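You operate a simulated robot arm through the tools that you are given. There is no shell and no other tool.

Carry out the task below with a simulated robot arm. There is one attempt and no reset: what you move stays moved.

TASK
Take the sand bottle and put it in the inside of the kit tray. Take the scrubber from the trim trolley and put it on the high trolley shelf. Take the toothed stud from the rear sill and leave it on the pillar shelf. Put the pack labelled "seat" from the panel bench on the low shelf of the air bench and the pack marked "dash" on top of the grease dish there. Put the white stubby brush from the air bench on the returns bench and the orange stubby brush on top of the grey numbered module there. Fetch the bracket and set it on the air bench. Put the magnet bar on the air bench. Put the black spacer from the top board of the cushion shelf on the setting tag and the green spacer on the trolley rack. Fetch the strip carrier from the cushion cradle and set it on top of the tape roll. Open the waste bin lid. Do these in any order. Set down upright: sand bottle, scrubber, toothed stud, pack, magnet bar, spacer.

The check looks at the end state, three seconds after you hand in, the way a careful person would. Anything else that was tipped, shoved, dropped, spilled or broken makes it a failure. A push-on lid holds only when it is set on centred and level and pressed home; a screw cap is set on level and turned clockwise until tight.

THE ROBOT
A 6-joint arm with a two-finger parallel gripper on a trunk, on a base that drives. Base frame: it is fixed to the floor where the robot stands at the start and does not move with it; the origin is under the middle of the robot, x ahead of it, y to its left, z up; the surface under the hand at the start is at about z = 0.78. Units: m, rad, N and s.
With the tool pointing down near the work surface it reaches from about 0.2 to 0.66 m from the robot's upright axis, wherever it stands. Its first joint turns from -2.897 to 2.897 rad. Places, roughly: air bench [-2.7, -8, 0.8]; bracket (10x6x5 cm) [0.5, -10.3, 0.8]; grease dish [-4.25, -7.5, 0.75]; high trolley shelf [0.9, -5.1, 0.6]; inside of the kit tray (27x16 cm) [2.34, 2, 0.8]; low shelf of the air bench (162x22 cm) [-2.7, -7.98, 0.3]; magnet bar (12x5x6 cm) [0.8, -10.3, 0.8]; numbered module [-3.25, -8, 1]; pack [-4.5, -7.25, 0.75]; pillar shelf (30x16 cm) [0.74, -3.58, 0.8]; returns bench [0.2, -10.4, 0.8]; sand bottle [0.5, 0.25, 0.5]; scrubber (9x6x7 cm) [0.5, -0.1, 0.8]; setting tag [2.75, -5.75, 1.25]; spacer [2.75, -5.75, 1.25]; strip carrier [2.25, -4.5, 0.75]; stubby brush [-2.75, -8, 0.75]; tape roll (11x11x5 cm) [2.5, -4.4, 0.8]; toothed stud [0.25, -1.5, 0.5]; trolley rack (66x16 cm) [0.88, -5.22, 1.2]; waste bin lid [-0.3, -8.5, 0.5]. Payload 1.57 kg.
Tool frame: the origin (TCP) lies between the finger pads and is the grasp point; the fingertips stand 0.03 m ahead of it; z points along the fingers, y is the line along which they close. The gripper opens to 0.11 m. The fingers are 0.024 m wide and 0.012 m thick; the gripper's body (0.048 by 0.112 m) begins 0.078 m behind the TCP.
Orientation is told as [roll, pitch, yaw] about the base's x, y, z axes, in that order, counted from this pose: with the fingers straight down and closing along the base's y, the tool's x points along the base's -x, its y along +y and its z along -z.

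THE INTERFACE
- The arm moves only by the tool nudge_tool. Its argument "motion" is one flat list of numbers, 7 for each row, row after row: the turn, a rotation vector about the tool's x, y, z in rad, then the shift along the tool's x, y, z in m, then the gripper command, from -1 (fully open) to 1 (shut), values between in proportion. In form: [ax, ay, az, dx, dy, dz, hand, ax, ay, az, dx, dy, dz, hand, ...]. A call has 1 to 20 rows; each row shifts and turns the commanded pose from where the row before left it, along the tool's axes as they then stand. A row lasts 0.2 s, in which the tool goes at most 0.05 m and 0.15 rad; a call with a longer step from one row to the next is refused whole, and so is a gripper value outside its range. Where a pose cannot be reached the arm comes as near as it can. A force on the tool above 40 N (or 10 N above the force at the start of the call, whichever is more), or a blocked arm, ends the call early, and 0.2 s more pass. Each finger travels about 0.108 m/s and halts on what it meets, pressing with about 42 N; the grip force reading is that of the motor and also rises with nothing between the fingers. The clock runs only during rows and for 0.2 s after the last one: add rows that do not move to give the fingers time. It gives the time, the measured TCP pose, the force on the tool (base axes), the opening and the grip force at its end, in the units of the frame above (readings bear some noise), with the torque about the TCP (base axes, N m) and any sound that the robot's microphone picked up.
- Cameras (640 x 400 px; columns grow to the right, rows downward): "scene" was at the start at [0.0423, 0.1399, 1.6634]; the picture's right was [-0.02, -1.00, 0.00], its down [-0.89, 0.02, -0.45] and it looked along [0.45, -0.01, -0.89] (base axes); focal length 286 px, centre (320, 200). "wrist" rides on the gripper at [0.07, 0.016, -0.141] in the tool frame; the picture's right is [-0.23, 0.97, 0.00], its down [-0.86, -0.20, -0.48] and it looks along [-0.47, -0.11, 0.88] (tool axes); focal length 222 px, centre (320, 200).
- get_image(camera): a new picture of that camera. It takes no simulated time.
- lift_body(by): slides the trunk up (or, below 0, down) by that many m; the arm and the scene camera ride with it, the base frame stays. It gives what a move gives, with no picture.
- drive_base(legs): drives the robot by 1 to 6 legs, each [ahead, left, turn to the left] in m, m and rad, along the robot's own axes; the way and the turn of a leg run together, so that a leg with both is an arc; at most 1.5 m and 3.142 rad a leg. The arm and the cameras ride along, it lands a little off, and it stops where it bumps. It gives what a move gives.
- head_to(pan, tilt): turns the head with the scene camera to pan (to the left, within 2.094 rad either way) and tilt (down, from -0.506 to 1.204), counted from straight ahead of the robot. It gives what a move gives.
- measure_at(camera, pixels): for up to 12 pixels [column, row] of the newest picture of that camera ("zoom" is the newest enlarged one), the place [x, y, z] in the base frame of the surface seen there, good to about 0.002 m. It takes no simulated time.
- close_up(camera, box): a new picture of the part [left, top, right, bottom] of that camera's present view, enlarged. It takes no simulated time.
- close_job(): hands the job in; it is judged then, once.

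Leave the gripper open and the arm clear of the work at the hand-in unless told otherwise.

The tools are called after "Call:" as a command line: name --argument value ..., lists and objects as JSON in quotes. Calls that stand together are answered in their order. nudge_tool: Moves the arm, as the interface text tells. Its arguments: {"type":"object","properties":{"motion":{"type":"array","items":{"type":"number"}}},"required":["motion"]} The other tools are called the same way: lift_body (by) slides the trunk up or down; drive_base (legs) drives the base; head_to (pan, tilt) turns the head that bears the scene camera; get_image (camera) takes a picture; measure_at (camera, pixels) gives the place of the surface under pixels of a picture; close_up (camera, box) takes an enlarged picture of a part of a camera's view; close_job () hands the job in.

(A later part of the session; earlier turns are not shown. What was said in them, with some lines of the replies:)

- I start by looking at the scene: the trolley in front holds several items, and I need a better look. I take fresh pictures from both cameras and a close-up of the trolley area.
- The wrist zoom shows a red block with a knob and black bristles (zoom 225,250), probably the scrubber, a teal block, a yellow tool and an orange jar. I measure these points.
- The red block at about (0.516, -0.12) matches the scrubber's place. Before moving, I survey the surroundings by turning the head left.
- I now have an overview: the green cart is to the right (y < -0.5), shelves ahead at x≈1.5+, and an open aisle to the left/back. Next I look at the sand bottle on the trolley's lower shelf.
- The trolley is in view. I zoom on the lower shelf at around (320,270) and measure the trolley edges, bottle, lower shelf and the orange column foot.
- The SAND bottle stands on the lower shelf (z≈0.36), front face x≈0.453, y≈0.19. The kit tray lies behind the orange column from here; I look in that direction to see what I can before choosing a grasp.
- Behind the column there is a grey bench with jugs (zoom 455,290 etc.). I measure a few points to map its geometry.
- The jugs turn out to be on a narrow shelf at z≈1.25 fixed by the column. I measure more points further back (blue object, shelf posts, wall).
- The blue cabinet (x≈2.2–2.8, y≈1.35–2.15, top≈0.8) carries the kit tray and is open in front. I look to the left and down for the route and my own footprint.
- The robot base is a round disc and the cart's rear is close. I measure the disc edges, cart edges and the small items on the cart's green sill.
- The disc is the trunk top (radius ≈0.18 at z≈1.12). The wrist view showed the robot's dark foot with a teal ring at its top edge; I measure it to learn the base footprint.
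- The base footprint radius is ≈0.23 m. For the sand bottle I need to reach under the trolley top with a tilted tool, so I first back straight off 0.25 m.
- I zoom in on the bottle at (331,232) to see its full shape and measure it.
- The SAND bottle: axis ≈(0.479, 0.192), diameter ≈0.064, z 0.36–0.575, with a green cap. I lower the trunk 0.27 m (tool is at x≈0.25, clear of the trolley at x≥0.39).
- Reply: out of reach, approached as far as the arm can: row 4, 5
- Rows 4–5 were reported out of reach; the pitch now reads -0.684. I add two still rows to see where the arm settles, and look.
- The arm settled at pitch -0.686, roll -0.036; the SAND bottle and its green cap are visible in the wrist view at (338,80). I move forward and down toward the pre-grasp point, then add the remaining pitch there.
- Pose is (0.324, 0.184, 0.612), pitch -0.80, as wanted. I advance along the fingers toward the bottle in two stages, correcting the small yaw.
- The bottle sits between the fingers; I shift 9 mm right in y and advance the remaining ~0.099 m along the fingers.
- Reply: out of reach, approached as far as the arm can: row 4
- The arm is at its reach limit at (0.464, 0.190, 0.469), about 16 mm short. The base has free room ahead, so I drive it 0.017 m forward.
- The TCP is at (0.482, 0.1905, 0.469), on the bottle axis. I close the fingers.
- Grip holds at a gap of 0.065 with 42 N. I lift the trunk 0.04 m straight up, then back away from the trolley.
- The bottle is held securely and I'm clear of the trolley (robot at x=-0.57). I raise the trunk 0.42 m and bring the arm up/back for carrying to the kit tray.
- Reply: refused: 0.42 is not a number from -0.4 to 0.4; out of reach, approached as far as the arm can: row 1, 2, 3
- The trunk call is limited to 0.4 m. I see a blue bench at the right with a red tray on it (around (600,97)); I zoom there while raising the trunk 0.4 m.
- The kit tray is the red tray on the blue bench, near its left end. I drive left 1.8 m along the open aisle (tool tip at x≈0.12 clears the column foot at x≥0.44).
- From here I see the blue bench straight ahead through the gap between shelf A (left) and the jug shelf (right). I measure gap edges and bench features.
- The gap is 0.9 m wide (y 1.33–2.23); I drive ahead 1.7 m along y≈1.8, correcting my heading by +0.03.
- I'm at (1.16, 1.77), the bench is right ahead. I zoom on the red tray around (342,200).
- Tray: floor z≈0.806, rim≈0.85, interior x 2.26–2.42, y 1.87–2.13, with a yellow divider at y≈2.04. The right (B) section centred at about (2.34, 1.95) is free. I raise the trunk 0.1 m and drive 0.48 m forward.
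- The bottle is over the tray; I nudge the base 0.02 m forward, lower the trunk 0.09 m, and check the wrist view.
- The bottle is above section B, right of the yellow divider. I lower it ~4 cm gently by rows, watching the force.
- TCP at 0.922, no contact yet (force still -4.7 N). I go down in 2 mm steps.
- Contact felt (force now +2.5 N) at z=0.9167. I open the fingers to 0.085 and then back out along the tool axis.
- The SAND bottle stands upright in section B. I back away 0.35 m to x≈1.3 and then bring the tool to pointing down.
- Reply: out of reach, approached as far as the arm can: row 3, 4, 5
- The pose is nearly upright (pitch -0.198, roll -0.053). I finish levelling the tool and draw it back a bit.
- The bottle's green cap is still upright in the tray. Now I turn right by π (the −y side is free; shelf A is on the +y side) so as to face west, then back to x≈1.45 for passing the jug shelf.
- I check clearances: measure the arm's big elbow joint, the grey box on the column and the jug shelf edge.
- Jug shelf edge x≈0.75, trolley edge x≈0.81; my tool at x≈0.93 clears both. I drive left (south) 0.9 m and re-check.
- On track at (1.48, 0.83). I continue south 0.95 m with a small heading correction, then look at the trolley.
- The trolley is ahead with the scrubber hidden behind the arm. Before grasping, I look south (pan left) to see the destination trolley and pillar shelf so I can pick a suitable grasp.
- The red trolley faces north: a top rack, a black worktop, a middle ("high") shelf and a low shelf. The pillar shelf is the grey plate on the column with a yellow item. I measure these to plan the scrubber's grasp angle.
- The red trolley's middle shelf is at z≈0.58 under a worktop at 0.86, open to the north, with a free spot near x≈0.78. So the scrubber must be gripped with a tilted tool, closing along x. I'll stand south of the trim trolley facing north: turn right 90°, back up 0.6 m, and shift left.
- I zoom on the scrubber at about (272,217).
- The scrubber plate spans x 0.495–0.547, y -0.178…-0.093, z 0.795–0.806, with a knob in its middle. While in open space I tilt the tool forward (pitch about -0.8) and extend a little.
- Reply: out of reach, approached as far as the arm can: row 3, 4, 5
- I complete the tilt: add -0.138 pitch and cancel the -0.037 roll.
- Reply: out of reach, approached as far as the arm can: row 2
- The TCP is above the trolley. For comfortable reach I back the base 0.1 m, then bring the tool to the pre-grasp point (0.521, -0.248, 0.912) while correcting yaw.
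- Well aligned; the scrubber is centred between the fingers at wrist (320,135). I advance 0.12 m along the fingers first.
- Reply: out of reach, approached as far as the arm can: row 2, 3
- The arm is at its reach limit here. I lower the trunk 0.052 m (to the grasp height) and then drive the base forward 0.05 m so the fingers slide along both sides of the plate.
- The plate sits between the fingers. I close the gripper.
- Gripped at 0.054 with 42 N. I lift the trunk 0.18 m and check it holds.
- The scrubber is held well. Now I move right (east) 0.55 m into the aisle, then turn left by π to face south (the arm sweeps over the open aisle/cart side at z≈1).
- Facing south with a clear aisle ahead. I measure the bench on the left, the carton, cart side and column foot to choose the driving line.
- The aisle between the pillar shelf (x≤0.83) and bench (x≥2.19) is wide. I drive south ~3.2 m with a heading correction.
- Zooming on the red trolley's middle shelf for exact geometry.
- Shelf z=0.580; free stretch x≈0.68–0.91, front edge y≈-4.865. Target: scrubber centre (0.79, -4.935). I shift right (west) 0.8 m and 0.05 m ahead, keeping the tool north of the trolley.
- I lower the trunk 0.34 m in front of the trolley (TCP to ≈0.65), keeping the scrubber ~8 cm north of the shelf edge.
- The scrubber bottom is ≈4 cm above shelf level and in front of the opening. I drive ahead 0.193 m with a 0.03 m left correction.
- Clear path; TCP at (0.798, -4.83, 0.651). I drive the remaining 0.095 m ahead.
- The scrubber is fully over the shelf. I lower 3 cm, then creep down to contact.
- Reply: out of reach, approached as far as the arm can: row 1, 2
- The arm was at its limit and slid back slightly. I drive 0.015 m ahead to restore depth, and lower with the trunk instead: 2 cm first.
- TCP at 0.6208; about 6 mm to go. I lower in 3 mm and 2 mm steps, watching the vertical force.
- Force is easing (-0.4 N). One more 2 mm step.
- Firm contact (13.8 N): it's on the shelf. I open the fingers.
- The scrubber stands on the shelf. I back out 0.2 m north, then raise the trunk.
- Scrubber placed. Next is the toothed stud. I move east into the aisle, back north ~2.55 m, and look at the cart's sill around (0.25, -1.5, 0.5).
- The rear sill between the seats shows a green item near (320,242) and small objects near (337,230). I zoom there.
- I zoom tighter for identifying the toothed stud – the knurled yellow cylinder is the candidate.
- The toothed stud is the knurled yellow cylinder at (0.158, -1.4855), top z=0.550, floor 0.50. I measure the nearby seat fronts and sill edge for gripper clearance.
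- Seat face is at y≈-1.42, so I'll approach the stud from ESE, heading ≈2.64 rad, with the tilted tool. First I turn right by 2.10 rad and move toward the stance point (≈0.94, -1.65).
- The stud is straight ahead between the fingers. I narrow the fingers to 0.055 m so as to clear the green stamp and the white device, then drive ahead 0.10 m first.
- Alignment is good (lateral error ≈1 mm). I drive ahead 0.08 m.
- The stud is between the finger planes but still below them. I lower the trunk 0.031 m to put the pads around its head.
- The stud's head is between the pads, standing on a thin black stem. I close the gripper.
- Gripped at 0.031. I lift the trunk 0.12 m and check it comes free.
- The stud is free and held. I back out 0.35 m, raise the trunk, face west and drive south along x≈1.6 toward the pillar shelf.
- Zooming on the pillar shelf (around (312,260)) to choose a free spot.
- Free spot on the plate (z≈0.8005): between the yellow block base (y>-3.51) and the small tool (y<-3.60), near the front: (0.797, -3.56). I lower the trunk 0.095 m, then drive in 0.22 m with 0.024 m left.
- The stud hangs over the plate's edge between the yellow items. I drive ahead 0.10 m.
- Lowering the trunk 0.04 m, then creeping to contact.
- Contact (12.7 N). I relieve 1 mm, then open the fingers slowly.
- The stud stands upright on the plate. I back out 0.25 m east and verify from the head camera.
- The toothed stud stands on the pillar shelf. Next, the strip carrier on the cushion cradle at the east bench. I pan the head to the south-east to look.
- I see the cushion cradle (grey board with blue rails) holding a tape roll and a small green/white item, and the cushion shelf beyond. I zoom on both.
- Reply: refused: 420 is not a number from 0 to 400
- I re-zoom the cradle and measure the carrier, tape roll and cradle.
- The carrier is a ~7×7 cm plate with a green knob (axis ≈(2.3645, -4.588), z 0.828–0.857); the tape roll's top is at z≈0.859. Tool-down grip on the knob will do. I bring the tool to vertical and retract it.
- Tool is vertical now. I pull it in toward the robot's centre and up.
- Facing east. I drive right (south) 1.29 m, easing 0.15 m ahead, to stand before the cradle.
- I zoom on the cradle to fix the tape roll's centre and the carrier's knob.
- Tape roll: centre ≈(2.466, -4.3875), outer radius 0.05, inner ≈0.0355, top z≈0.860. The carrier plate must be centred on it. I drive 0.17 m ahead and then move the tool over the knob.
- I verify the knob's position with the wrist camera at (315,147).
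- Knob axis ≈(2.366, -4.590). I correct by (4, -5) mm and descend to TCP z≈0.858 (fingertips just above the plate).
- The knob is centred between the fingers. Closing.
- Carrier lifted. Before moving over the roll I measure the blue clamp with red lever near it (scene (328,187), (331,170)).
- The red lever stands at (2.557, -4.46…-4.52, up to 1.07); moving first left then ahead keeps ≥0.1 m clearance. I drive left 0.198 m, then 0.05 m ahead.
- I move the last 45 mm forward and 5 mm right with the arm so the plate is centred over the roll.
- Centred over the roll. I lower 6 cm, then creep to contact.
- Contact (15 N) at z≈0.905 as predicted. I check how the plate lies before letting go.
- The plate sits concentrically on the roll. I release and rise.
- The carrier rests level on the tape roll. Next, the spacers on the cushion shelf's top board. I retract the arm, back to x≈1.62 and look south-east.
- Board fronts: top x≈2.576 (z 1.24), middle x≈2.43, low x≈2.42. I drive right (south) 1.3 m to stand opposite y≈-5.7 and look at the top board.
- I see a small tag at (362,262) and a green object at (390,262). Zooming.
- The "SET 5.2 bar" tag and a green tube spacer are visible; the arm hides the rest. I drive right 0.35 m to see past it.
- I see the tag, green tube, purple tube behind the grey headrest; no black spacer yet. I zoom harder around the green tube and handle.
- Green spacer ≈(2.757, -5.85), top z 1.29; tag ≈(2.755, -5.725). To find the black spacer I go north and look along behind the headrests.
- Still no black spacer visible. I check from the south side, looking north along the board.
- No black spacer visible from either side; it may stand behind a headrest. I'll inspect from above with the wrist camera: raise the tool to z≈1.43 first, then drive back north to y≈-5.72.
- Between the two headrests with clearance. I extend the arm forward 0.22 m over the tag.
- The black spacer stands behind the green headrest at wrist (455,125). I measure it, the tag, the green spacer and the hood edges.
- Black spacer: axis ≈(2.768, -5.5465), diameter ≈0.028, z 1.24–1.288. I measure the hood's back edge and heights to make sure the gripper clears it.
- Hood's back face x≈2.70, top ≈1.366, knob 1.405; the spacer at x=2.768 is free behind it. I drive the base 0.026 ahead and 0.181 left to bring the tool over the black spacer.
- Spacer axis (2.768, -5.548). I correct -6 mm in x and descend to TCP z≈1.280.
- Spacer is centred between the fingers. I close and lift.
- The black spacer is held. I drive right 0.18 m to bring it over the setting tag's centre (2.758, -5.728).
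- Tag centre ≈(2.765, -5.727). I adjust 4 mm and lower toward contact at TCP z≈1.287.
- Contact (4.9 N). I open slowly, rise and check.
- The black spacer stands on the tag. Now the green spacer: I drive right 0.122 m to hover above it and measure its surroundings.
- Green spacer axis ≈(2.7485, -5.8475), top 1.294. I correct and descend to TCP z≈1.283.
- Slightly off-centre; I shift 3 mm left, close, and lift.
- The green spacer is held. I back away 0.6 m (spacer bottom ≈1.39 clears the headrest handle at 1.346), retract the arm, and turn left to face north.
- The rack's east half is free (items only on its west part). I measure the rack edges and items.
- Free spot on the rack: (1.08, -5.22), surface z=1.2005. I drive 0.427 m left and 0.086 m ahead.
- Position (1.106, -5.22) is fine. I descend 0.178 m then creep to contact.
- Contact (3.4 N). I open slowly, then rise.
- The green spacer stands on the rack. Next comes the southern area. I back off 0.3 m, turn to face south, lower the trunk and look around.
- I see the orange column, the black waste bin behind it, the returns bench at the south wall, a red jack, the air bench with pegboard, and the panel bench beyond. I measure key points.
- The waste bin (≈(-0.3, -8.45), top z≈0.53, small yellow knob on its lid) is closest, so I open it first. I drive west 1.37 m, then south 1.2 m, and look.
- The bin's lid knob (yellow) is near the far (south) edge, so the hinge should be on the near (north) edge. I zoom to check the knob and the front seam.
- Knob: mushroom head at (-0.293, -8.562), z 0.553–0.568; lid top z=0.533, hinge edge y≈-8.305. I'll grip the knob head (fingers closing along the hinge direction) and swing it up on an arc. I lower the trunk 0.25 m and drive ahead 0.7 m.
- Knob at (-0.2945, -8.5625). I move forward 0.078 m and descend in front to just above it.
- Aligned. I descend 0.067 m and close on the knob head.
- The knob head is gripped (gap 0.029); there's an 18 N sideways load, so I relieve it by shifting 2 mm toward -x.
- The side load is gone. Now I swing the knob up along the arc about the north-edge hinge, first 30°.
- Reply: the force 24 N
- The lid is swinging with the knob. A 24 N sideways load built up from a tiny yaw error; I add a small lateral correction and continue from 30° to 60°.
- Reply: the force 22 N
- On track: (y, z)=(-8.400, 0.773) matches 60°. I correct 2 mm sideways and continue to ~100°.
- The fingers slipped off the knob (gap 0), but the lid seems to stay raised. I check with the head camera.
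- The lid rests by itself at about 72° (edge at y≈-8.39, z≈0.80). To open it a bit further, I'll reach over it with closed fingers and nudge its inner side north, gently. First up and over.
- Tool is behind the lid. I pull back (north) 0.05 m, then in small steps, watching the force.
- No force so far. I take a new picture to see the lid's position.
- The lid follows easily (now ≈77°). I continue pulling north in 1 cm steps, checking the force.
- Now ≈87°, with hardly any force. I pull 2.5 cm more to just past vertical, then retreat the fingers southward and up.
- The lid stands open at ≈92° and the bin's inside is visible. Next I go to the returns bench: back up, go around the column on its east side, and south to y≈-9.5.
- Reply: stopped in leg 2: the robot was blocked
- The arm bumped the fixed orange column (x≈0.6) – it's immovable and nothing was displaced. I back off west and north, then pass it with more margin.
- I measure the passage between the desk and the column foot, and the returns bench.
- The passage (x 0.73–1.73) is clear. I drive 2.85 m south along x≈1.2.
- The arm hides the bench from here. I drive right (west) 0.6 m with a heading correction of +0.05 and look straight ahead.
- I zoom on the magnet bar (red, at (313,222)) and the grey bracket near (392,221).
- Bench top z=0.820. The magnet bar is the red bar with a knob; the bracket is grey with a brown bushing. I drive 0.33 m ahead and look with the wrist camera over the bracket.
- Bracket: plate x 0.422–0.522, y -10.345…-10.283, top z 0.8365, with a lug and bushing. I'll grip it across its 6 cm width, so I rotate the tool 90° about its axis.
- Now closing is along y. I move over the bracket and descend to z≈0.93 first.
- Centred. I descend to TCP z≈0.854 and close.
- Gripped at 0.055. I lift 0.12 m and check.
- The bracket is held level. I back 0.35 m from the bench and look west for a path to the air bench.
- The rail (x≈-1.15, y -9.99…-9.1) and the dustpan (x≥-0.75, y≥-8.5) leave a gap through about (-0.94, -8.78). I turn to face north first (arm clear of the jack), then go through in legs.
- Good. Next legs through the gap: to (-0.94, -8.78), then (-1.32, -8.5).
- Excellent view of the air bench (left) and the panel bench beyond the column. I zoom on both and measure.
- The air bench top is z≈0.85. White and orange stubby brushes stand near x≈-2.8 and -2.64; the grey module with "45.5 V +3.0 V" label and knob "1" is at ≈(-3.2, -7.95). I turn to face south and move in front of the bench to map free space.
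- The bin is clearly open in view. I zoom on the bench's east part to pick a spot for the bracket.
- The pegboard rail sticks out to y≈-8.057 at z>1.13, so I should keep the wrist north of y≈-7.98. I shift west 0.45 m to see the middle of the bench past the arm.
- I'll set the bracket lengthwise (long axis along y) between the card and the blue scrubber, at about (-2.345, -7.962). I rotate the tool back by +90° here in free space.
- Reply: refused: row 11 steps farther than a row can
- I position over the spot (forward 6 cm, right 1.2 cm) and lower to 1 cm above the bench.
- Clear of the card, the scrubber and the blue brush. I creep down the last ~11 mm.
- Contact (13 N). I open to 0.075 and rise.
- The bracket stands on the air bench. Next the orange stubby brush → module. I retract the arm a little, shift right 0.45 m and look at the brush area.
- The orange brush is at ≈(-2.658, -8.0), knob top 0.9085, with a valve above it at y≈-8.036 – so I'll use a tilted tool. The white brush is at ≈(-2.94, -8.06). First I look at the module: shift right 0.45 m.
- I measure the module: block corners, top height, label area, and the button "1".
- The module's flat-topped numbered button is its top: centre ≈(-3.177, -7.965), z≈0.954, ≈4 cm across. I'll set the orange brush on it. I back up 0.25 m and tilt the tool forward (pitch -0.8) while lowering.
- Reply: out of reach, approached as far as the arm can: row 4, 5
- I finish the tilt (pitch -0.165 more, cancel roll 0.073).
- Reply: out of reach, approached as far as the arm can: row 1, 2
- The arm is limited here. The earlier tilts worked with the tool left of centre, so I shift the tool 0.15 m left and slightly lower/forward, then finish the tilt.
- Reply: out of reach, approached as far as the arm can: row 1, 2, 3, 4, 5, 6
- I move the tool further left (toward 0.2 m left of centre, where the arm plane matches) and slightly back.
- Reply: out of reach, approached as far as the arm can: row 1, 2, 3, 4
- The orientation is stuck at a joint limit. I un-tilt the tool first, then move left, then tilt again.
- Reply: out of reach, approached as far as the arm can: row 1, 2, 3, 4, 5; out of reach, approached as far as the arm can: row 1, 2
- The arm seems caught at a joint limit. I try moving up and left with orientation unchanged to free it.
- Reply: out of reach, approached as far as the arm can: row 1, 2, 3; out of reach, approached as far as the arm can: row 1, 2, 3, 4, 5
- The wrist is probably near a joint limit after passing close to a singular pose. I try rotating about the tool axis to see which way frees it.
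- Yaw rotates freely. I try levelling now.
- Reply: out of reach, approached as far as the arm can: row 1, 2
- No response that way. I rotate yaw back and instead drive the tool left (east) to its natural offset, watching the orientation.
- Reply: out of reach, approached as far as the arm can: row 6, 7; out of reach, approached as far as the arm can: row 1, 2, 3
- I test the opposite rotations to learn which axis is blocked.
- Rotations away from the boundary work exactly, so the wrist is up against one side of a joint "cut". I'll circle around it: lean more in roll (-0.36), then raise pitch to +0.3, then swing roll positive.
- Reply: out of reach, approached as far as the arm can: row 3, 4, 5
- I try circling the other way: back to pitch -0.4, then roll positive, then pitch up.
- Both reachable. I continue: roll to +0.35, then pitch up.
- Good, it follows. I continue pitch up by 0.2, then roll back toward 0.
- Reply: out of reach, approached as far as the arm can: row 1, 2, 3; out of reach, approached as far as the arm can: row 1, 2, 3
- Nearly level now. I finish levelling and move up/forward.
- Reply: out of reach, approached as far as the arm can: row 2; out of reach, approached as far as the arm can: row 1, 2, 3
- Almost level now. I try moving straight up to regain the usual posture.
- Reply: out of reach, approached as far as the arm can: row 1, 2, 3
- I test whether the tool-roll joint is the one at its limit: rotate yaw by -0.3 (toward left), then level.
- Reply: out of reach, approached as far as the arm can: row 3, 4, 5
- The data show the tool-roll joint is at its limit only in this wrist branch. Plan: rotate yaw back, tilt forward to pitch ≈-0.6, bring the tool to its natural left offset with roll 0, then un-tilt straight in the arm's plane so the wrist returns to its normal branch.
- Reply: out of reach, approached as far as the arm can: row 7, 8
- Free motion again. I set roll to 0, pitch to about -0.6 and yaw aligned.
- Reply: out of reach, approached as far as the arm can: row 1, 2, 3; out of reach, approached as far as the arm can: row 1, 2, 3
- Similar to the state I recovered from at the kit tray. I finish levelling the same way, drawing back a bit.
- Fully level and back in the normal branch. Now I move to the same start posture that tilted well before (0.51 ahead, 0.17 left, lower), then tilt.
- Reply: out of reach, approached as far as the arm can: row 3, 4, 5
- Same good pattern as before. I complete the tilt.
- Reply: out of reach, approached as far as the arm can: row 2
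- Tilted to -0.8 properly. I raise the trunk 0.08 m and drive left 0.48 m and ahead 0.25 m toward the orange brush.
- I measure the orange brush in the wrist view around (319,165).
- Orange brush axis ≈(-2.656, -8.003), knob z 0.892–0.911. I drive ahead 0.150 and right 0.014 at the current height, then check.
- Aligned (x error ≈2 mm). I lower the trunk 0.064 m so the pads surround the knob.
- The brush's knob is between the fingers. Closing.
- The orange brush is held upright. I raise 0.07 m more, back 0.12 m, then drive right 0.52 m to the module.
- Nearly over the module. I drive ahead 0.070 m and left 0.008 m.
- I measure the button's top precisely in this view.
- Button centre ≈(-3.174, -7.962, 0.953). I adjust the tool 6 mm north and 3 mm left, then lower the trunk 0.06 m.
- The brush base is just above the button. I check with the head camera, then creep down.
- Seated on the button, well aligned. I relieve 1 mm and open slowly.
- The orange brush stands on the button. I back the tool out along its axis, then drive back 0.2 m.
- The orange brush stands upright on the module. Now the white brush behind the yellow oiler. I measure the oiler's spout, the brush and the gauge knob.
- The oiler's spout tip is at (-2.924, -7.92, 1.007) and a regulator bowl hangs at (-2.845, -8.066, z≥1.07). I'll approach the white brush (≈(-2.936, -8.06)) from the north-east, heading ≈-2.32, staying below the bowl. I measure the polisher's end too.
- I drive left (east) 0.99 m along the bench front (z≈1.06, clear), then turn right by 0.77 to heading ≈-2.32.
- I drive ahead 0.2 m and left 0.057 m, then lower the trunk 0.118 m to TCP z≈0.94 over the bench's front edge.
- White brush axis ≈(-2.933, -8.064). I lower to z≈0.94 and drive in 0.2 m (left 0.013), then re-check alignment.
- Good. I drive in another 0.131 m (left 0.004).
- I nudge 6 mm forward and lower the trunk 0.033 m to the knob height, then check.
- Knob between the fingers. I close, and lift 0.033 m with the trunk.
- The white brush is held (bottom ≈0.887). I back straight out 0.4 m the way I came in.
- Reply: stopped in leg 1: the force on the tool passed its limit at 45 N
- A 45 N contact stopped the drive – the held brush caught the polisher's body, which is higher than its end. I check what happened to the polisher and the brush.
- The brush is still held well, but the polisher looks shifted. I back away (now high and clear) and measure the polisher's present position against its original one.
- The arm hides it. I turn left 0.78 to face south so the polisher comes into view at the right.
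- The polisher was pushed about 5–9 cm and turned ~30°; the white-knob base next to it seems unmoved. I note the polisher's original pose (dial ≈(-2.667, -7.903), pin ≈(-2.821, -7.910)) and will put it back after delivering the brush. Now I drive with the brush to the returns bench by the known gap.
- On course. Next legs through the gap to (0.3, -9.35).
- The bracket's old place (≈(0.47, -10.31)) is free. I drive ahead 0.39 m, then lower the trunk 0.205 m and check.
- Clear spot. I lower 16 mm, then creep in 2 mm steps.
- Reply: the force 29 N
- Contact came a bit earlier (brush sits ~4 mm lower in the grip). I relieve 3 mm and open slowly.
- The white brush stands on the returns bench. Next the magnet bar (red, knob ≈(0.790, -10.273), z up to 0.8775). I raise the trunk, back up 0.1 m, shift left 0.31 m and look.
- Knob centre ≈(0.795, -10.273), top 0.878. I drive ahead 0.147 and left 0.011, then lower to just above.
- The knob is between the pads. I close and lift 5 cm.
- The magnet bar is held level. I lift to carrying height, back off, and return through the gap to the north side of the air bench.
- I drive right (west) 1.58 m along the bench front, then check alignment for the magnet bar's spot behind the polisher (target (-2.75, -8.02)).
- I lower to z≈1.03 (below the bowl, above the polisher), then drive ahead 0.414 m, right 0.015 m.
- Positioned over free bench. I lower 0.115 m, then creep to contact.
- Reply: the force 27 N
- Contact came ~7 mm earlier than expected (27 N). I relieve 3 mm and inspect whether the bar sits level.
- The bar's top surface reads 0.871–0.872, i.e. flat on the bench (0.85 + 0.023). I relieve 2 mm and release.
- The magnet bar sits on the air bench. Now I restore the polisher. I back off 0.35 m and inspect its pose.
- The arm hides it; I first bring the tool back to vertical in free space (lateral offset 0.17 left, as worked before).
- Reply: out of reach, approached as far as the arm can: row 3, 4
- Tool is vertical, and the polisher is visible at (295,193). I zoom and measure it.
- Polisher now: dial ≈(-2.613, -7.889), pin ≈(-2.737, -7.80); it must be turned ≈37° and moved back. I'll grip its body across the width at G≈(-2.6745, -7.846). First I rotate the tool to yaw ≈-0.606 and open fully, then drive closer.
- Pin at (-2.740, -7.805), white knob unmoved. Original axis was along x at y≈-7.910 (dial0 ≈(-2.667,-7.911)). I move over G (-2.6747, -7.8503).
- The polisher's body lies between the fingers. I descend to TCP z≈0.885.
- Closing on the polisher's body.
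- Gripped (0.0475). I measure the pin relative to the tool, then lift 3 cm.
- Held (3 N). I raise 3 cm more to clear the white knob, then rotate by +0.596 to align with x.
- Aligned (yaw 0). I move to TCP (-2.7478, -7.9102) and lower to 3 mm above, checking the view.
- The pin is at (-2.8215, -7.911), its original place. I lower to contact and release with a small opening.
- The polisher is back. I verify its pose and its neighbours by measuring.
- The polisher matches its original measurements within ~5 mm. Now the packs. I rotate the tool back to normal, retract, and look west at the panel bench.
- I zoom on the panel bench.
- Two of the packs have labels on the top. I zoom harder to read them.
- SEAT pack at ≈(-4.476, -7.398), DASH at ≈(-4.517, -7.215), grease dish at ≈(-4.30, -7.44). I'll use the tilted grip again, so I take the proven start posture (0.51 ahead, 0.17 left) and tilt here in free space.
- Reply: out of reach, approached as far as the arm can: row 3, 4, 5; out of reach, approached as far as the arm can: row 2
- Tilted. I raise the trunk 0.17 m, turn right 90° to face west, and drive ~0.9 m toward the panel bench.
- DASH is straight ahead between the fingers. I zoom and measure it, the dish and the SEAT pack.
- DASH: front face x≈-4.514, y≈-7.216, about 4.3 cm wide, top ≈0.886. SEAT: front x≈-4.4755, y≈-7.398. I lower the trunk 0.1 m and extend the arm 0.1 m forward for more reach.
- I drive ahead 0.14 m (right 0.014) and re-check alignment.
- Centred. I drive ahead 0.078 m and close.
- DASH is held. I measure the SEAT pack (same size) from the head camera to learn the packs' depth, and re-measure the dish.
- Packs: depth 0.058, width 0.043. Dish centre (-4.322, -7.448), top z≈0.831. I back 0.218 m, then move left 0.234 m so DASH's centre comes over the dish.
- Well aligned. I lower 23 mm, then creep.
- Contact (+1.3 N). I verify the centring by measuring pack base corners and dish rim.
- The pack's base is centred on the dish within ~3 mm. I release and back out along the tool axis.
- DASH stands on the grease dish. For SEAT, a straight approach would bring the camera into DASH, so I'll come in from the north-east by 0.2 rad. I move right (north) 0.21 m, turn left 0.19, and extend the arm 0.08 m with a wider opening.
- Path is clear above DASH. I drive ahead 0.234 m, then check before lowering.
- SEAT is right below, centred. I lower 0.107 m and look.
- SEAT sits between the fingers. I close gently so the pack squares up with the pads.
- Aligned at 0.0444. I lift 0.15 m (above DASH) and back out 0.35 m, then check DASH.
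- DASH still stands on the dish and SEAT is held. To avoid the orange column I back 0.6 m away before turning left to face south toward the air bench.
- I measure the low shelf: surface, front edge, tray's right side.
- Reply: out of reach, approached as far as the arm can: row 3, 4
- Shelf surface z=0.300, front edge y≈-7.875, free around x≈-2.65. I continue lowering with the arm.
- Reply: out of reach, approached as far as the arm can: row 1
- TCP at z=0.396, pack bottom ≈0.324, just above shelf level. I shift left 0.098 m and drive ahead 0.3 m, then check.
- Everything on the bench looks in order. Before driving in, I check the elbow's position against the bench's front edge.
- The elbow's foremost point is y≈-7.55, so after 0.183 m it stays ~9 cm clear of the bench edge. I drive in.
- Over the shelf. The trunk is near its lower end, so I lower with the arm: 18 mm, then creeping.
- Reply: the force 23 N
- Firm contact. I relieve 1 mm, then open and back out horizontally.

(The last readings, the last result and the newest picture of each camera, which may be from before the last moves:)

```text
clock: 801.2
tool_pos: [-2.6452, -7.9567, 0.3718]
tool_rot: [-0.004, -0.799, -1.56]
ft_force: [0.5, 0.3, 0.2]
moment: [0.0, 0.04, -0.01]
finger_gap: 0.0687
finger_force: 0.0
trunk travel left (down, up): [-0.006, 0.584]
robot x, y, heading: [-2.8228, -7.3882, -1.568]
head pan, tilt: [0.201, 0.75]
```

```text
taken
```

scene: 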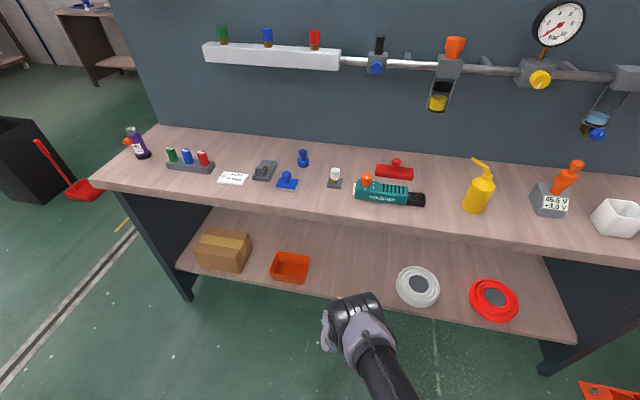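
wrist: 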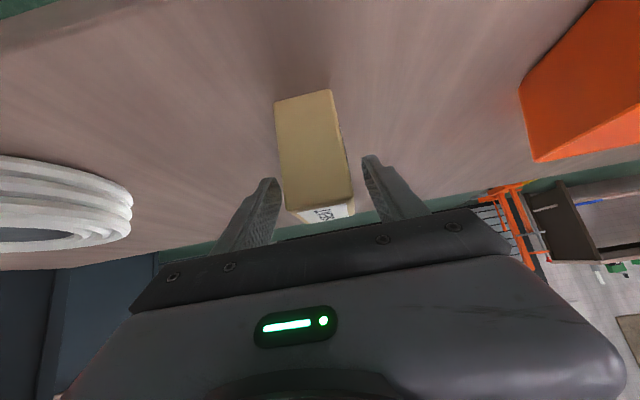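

SEAT stands on the low shelf. I drive straight back 0.45 m and verify.

Call:
drive_base --legs '[[-0.45, 0, 0]]'

Call:
get_image --camera "scene"

Call:
close_up --camera "scene" --box '[200, 180, 440, 320]'

```text
clock: 803.9
tool_pos: [-2.6419, -7.5094, 0.3721]
tool_rot: [-0.004, -0.799, -1.548]
ft_force: [0.5, -0.7, 0.4]
moment: [0.0, 0.0, -0.02]
finger_gap: 0.0689
finger_force: 0.0
trunk travel left (down, up): [-0.006, 0.584]
robot x, y, heading: [-2.827, -6.9392, -1.558]
head pan, tilt: [0.201, 0.75]
```

```text
taken
```

scene: 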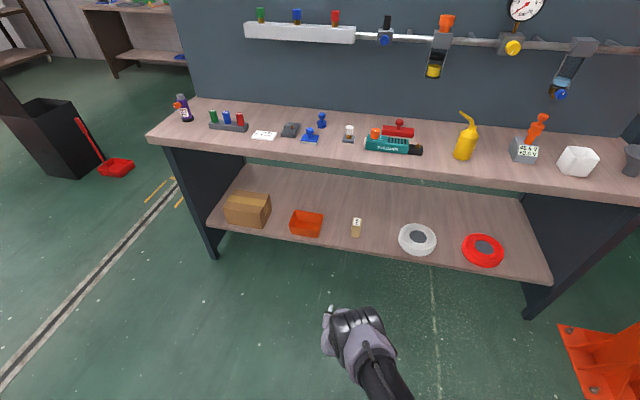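

```text
2.67 times, centred on (320, 250) of scene
```

zoom: 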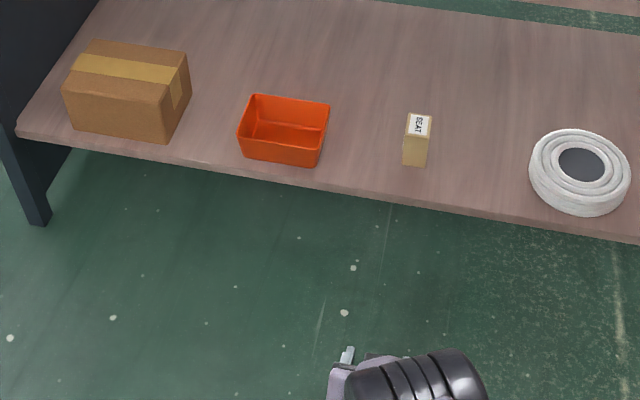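

SEAT stands upright on the low shelf. Now final verification: I look at the bench top closely, then at the panel bench.

Call:
close_up --camera "scene" --box '[160, 80, 400, 180]'

Call:
close_up --camera "scene" --box '[340, 90, 640, 190]'

Call:
head_to --pan -1.25 --tilt 0.5

Call:
get_image --camera "scene"

```text
2.67 times, centred on (280, 130) of scene
```

zoom: 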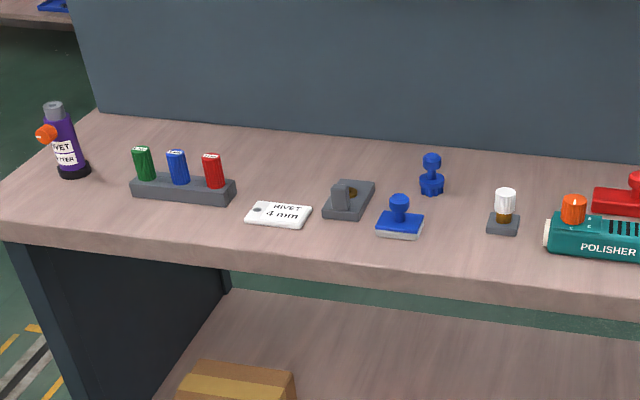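

```text
2.13 times, centred on (490, 140) of scene
```

zoom: 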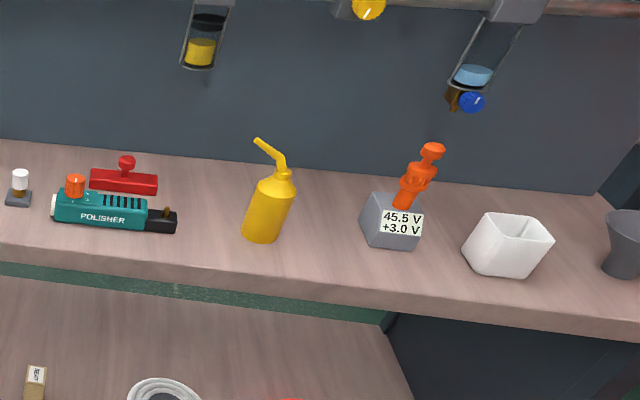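

```text
clock: 805.5
tool_pos: [-2.6414, -7.5093, 0.3723]
tool_rot: [-0.004, -0.8, -1.546]
ft_force: [-0.5, 0.6, -0.8]
moment: [0.0, -0.02, 0.03]
finger_gap: 0.0686
finger_force: 0.0
trunk travel left (down, up): [-0.006, 0.584]
robot x, y, heading: [-2.8252, -6.9396, -1.56]
head pan, tilt: [-1.25, 0.499]
```

```text
taken
```

scene: 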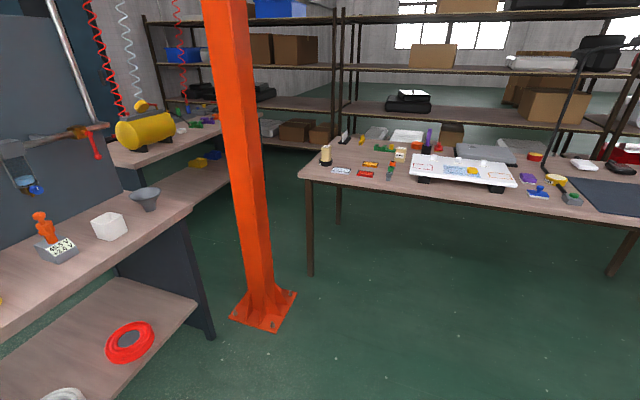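

DASH on the dish is visible at (326,155). One zoom to confirm, then I'll raise the arm and open the gripper fully.

Call:
close_up --camera "scene" --box '[300, 125, 410, 195]'

Call:
lift_body --by 0.35

Call:
nudge_tool --motion '[0, 0, 0, 0, 0, 0, -1, 0, 0, 0, 0, 0, 0, -1, 0, 0, 0, 0, 0, 0, -1]'

```text
5.71 times, centred on (355, 160) of scene
```

zoom: 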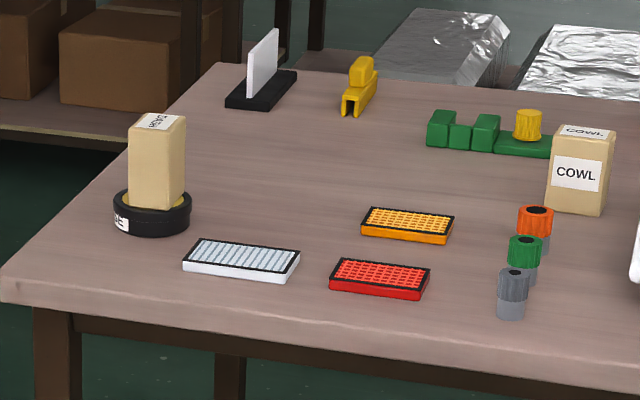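

```text
clock: 808.9
tool_pos: [-2.6424, -7.5091, 0.7222]
tool_rot: [-0.003, -0.799, -1.549]
ft_force: [-0.3, -0.1, 0.2]
moment: [0.0, 0.02, 0.0]
finger_gap: 0.069
finger_force: 0.0
trunk travel left (down, up): [-0.356, 0.234]
robot x, y, heading: [-2.827, -6.9422, -1.56]
head pan, tilt: [-1.25, 0.499]
```

```text
clock: 809.7
tool_pos: [-2.6412, -7.5074, 0.7213]
tool_rot: [-0.002, -0.8, -1.548]
ft_force: [0.5, -0.9, -0.6]
moment: [0.02, -0.01, 0.0]
finger_gap: 0.11
finger_force: 0.0
trunk travel left (down, up): [-0.356, 0.234]
robot x, y, heading: [-2.8307, -6.9438, -1.563]
head pan, tilt: [-1.25, 0.499]
```

All items are where they belong: DASH upright on the grease dish, SEAT on the low shelf, brushes, bracket, magnet bar, spacers, carrier, stud, scrubber and sand bottle placed, bin lid open, polisher restored. The gripper is open and the arm clear, so I hand in.

Call:
close_job

```text
The job is handed in.
```

I finished and handed in all the placements, but I knocked the polisher on the air bench out of place and had to put it back by hand.

**The polisher:** while I was pulling the white brush out, it caught the polisher and pushed it about 9 cm and turned it roughly 35°. I moved it back to within about 5 mm of where I had measured it before. The small block with a white knob next to it did not measurably move. A strict check could still count this as something shoved.

**The arm also bumped the orange column near the waste bin once.** The column is fixed, and I saw nothing around it displaced.

Where everything ended up:

| Item | Placed |
|---|---|
| Sand bottle | In the kit tray, right-hand section, upright |
| Scrubber | On the middle shelf of the red trolley, upright |
| Toothed stud | On the pillar shelf, standing on its stem |
| Pack "seat" | On the low shelf of the air bench, upright |
| Pack "dash" | On the grease dish, centred within about 3 mm |
| White stubby brush | On the returns bench |
| Orange stubby brush | On the flat "1" button that forms the top of the grey module |
| Bracket | On the air bench |
| Magnet bar | On the air bench, knob up |
| Black spacer | On the setting tag, upright |
| Green spacer | On the trolley rack, upright |
| Strip carrier | On the tape roll, centred |
| Waste bin lid | Open, just past vertical, and staying there |

I checked each item by camera right after setting it down. At the end I looked again only at the air bench, the panel bench and the waste bin. The gripper is open and the arm is clear.
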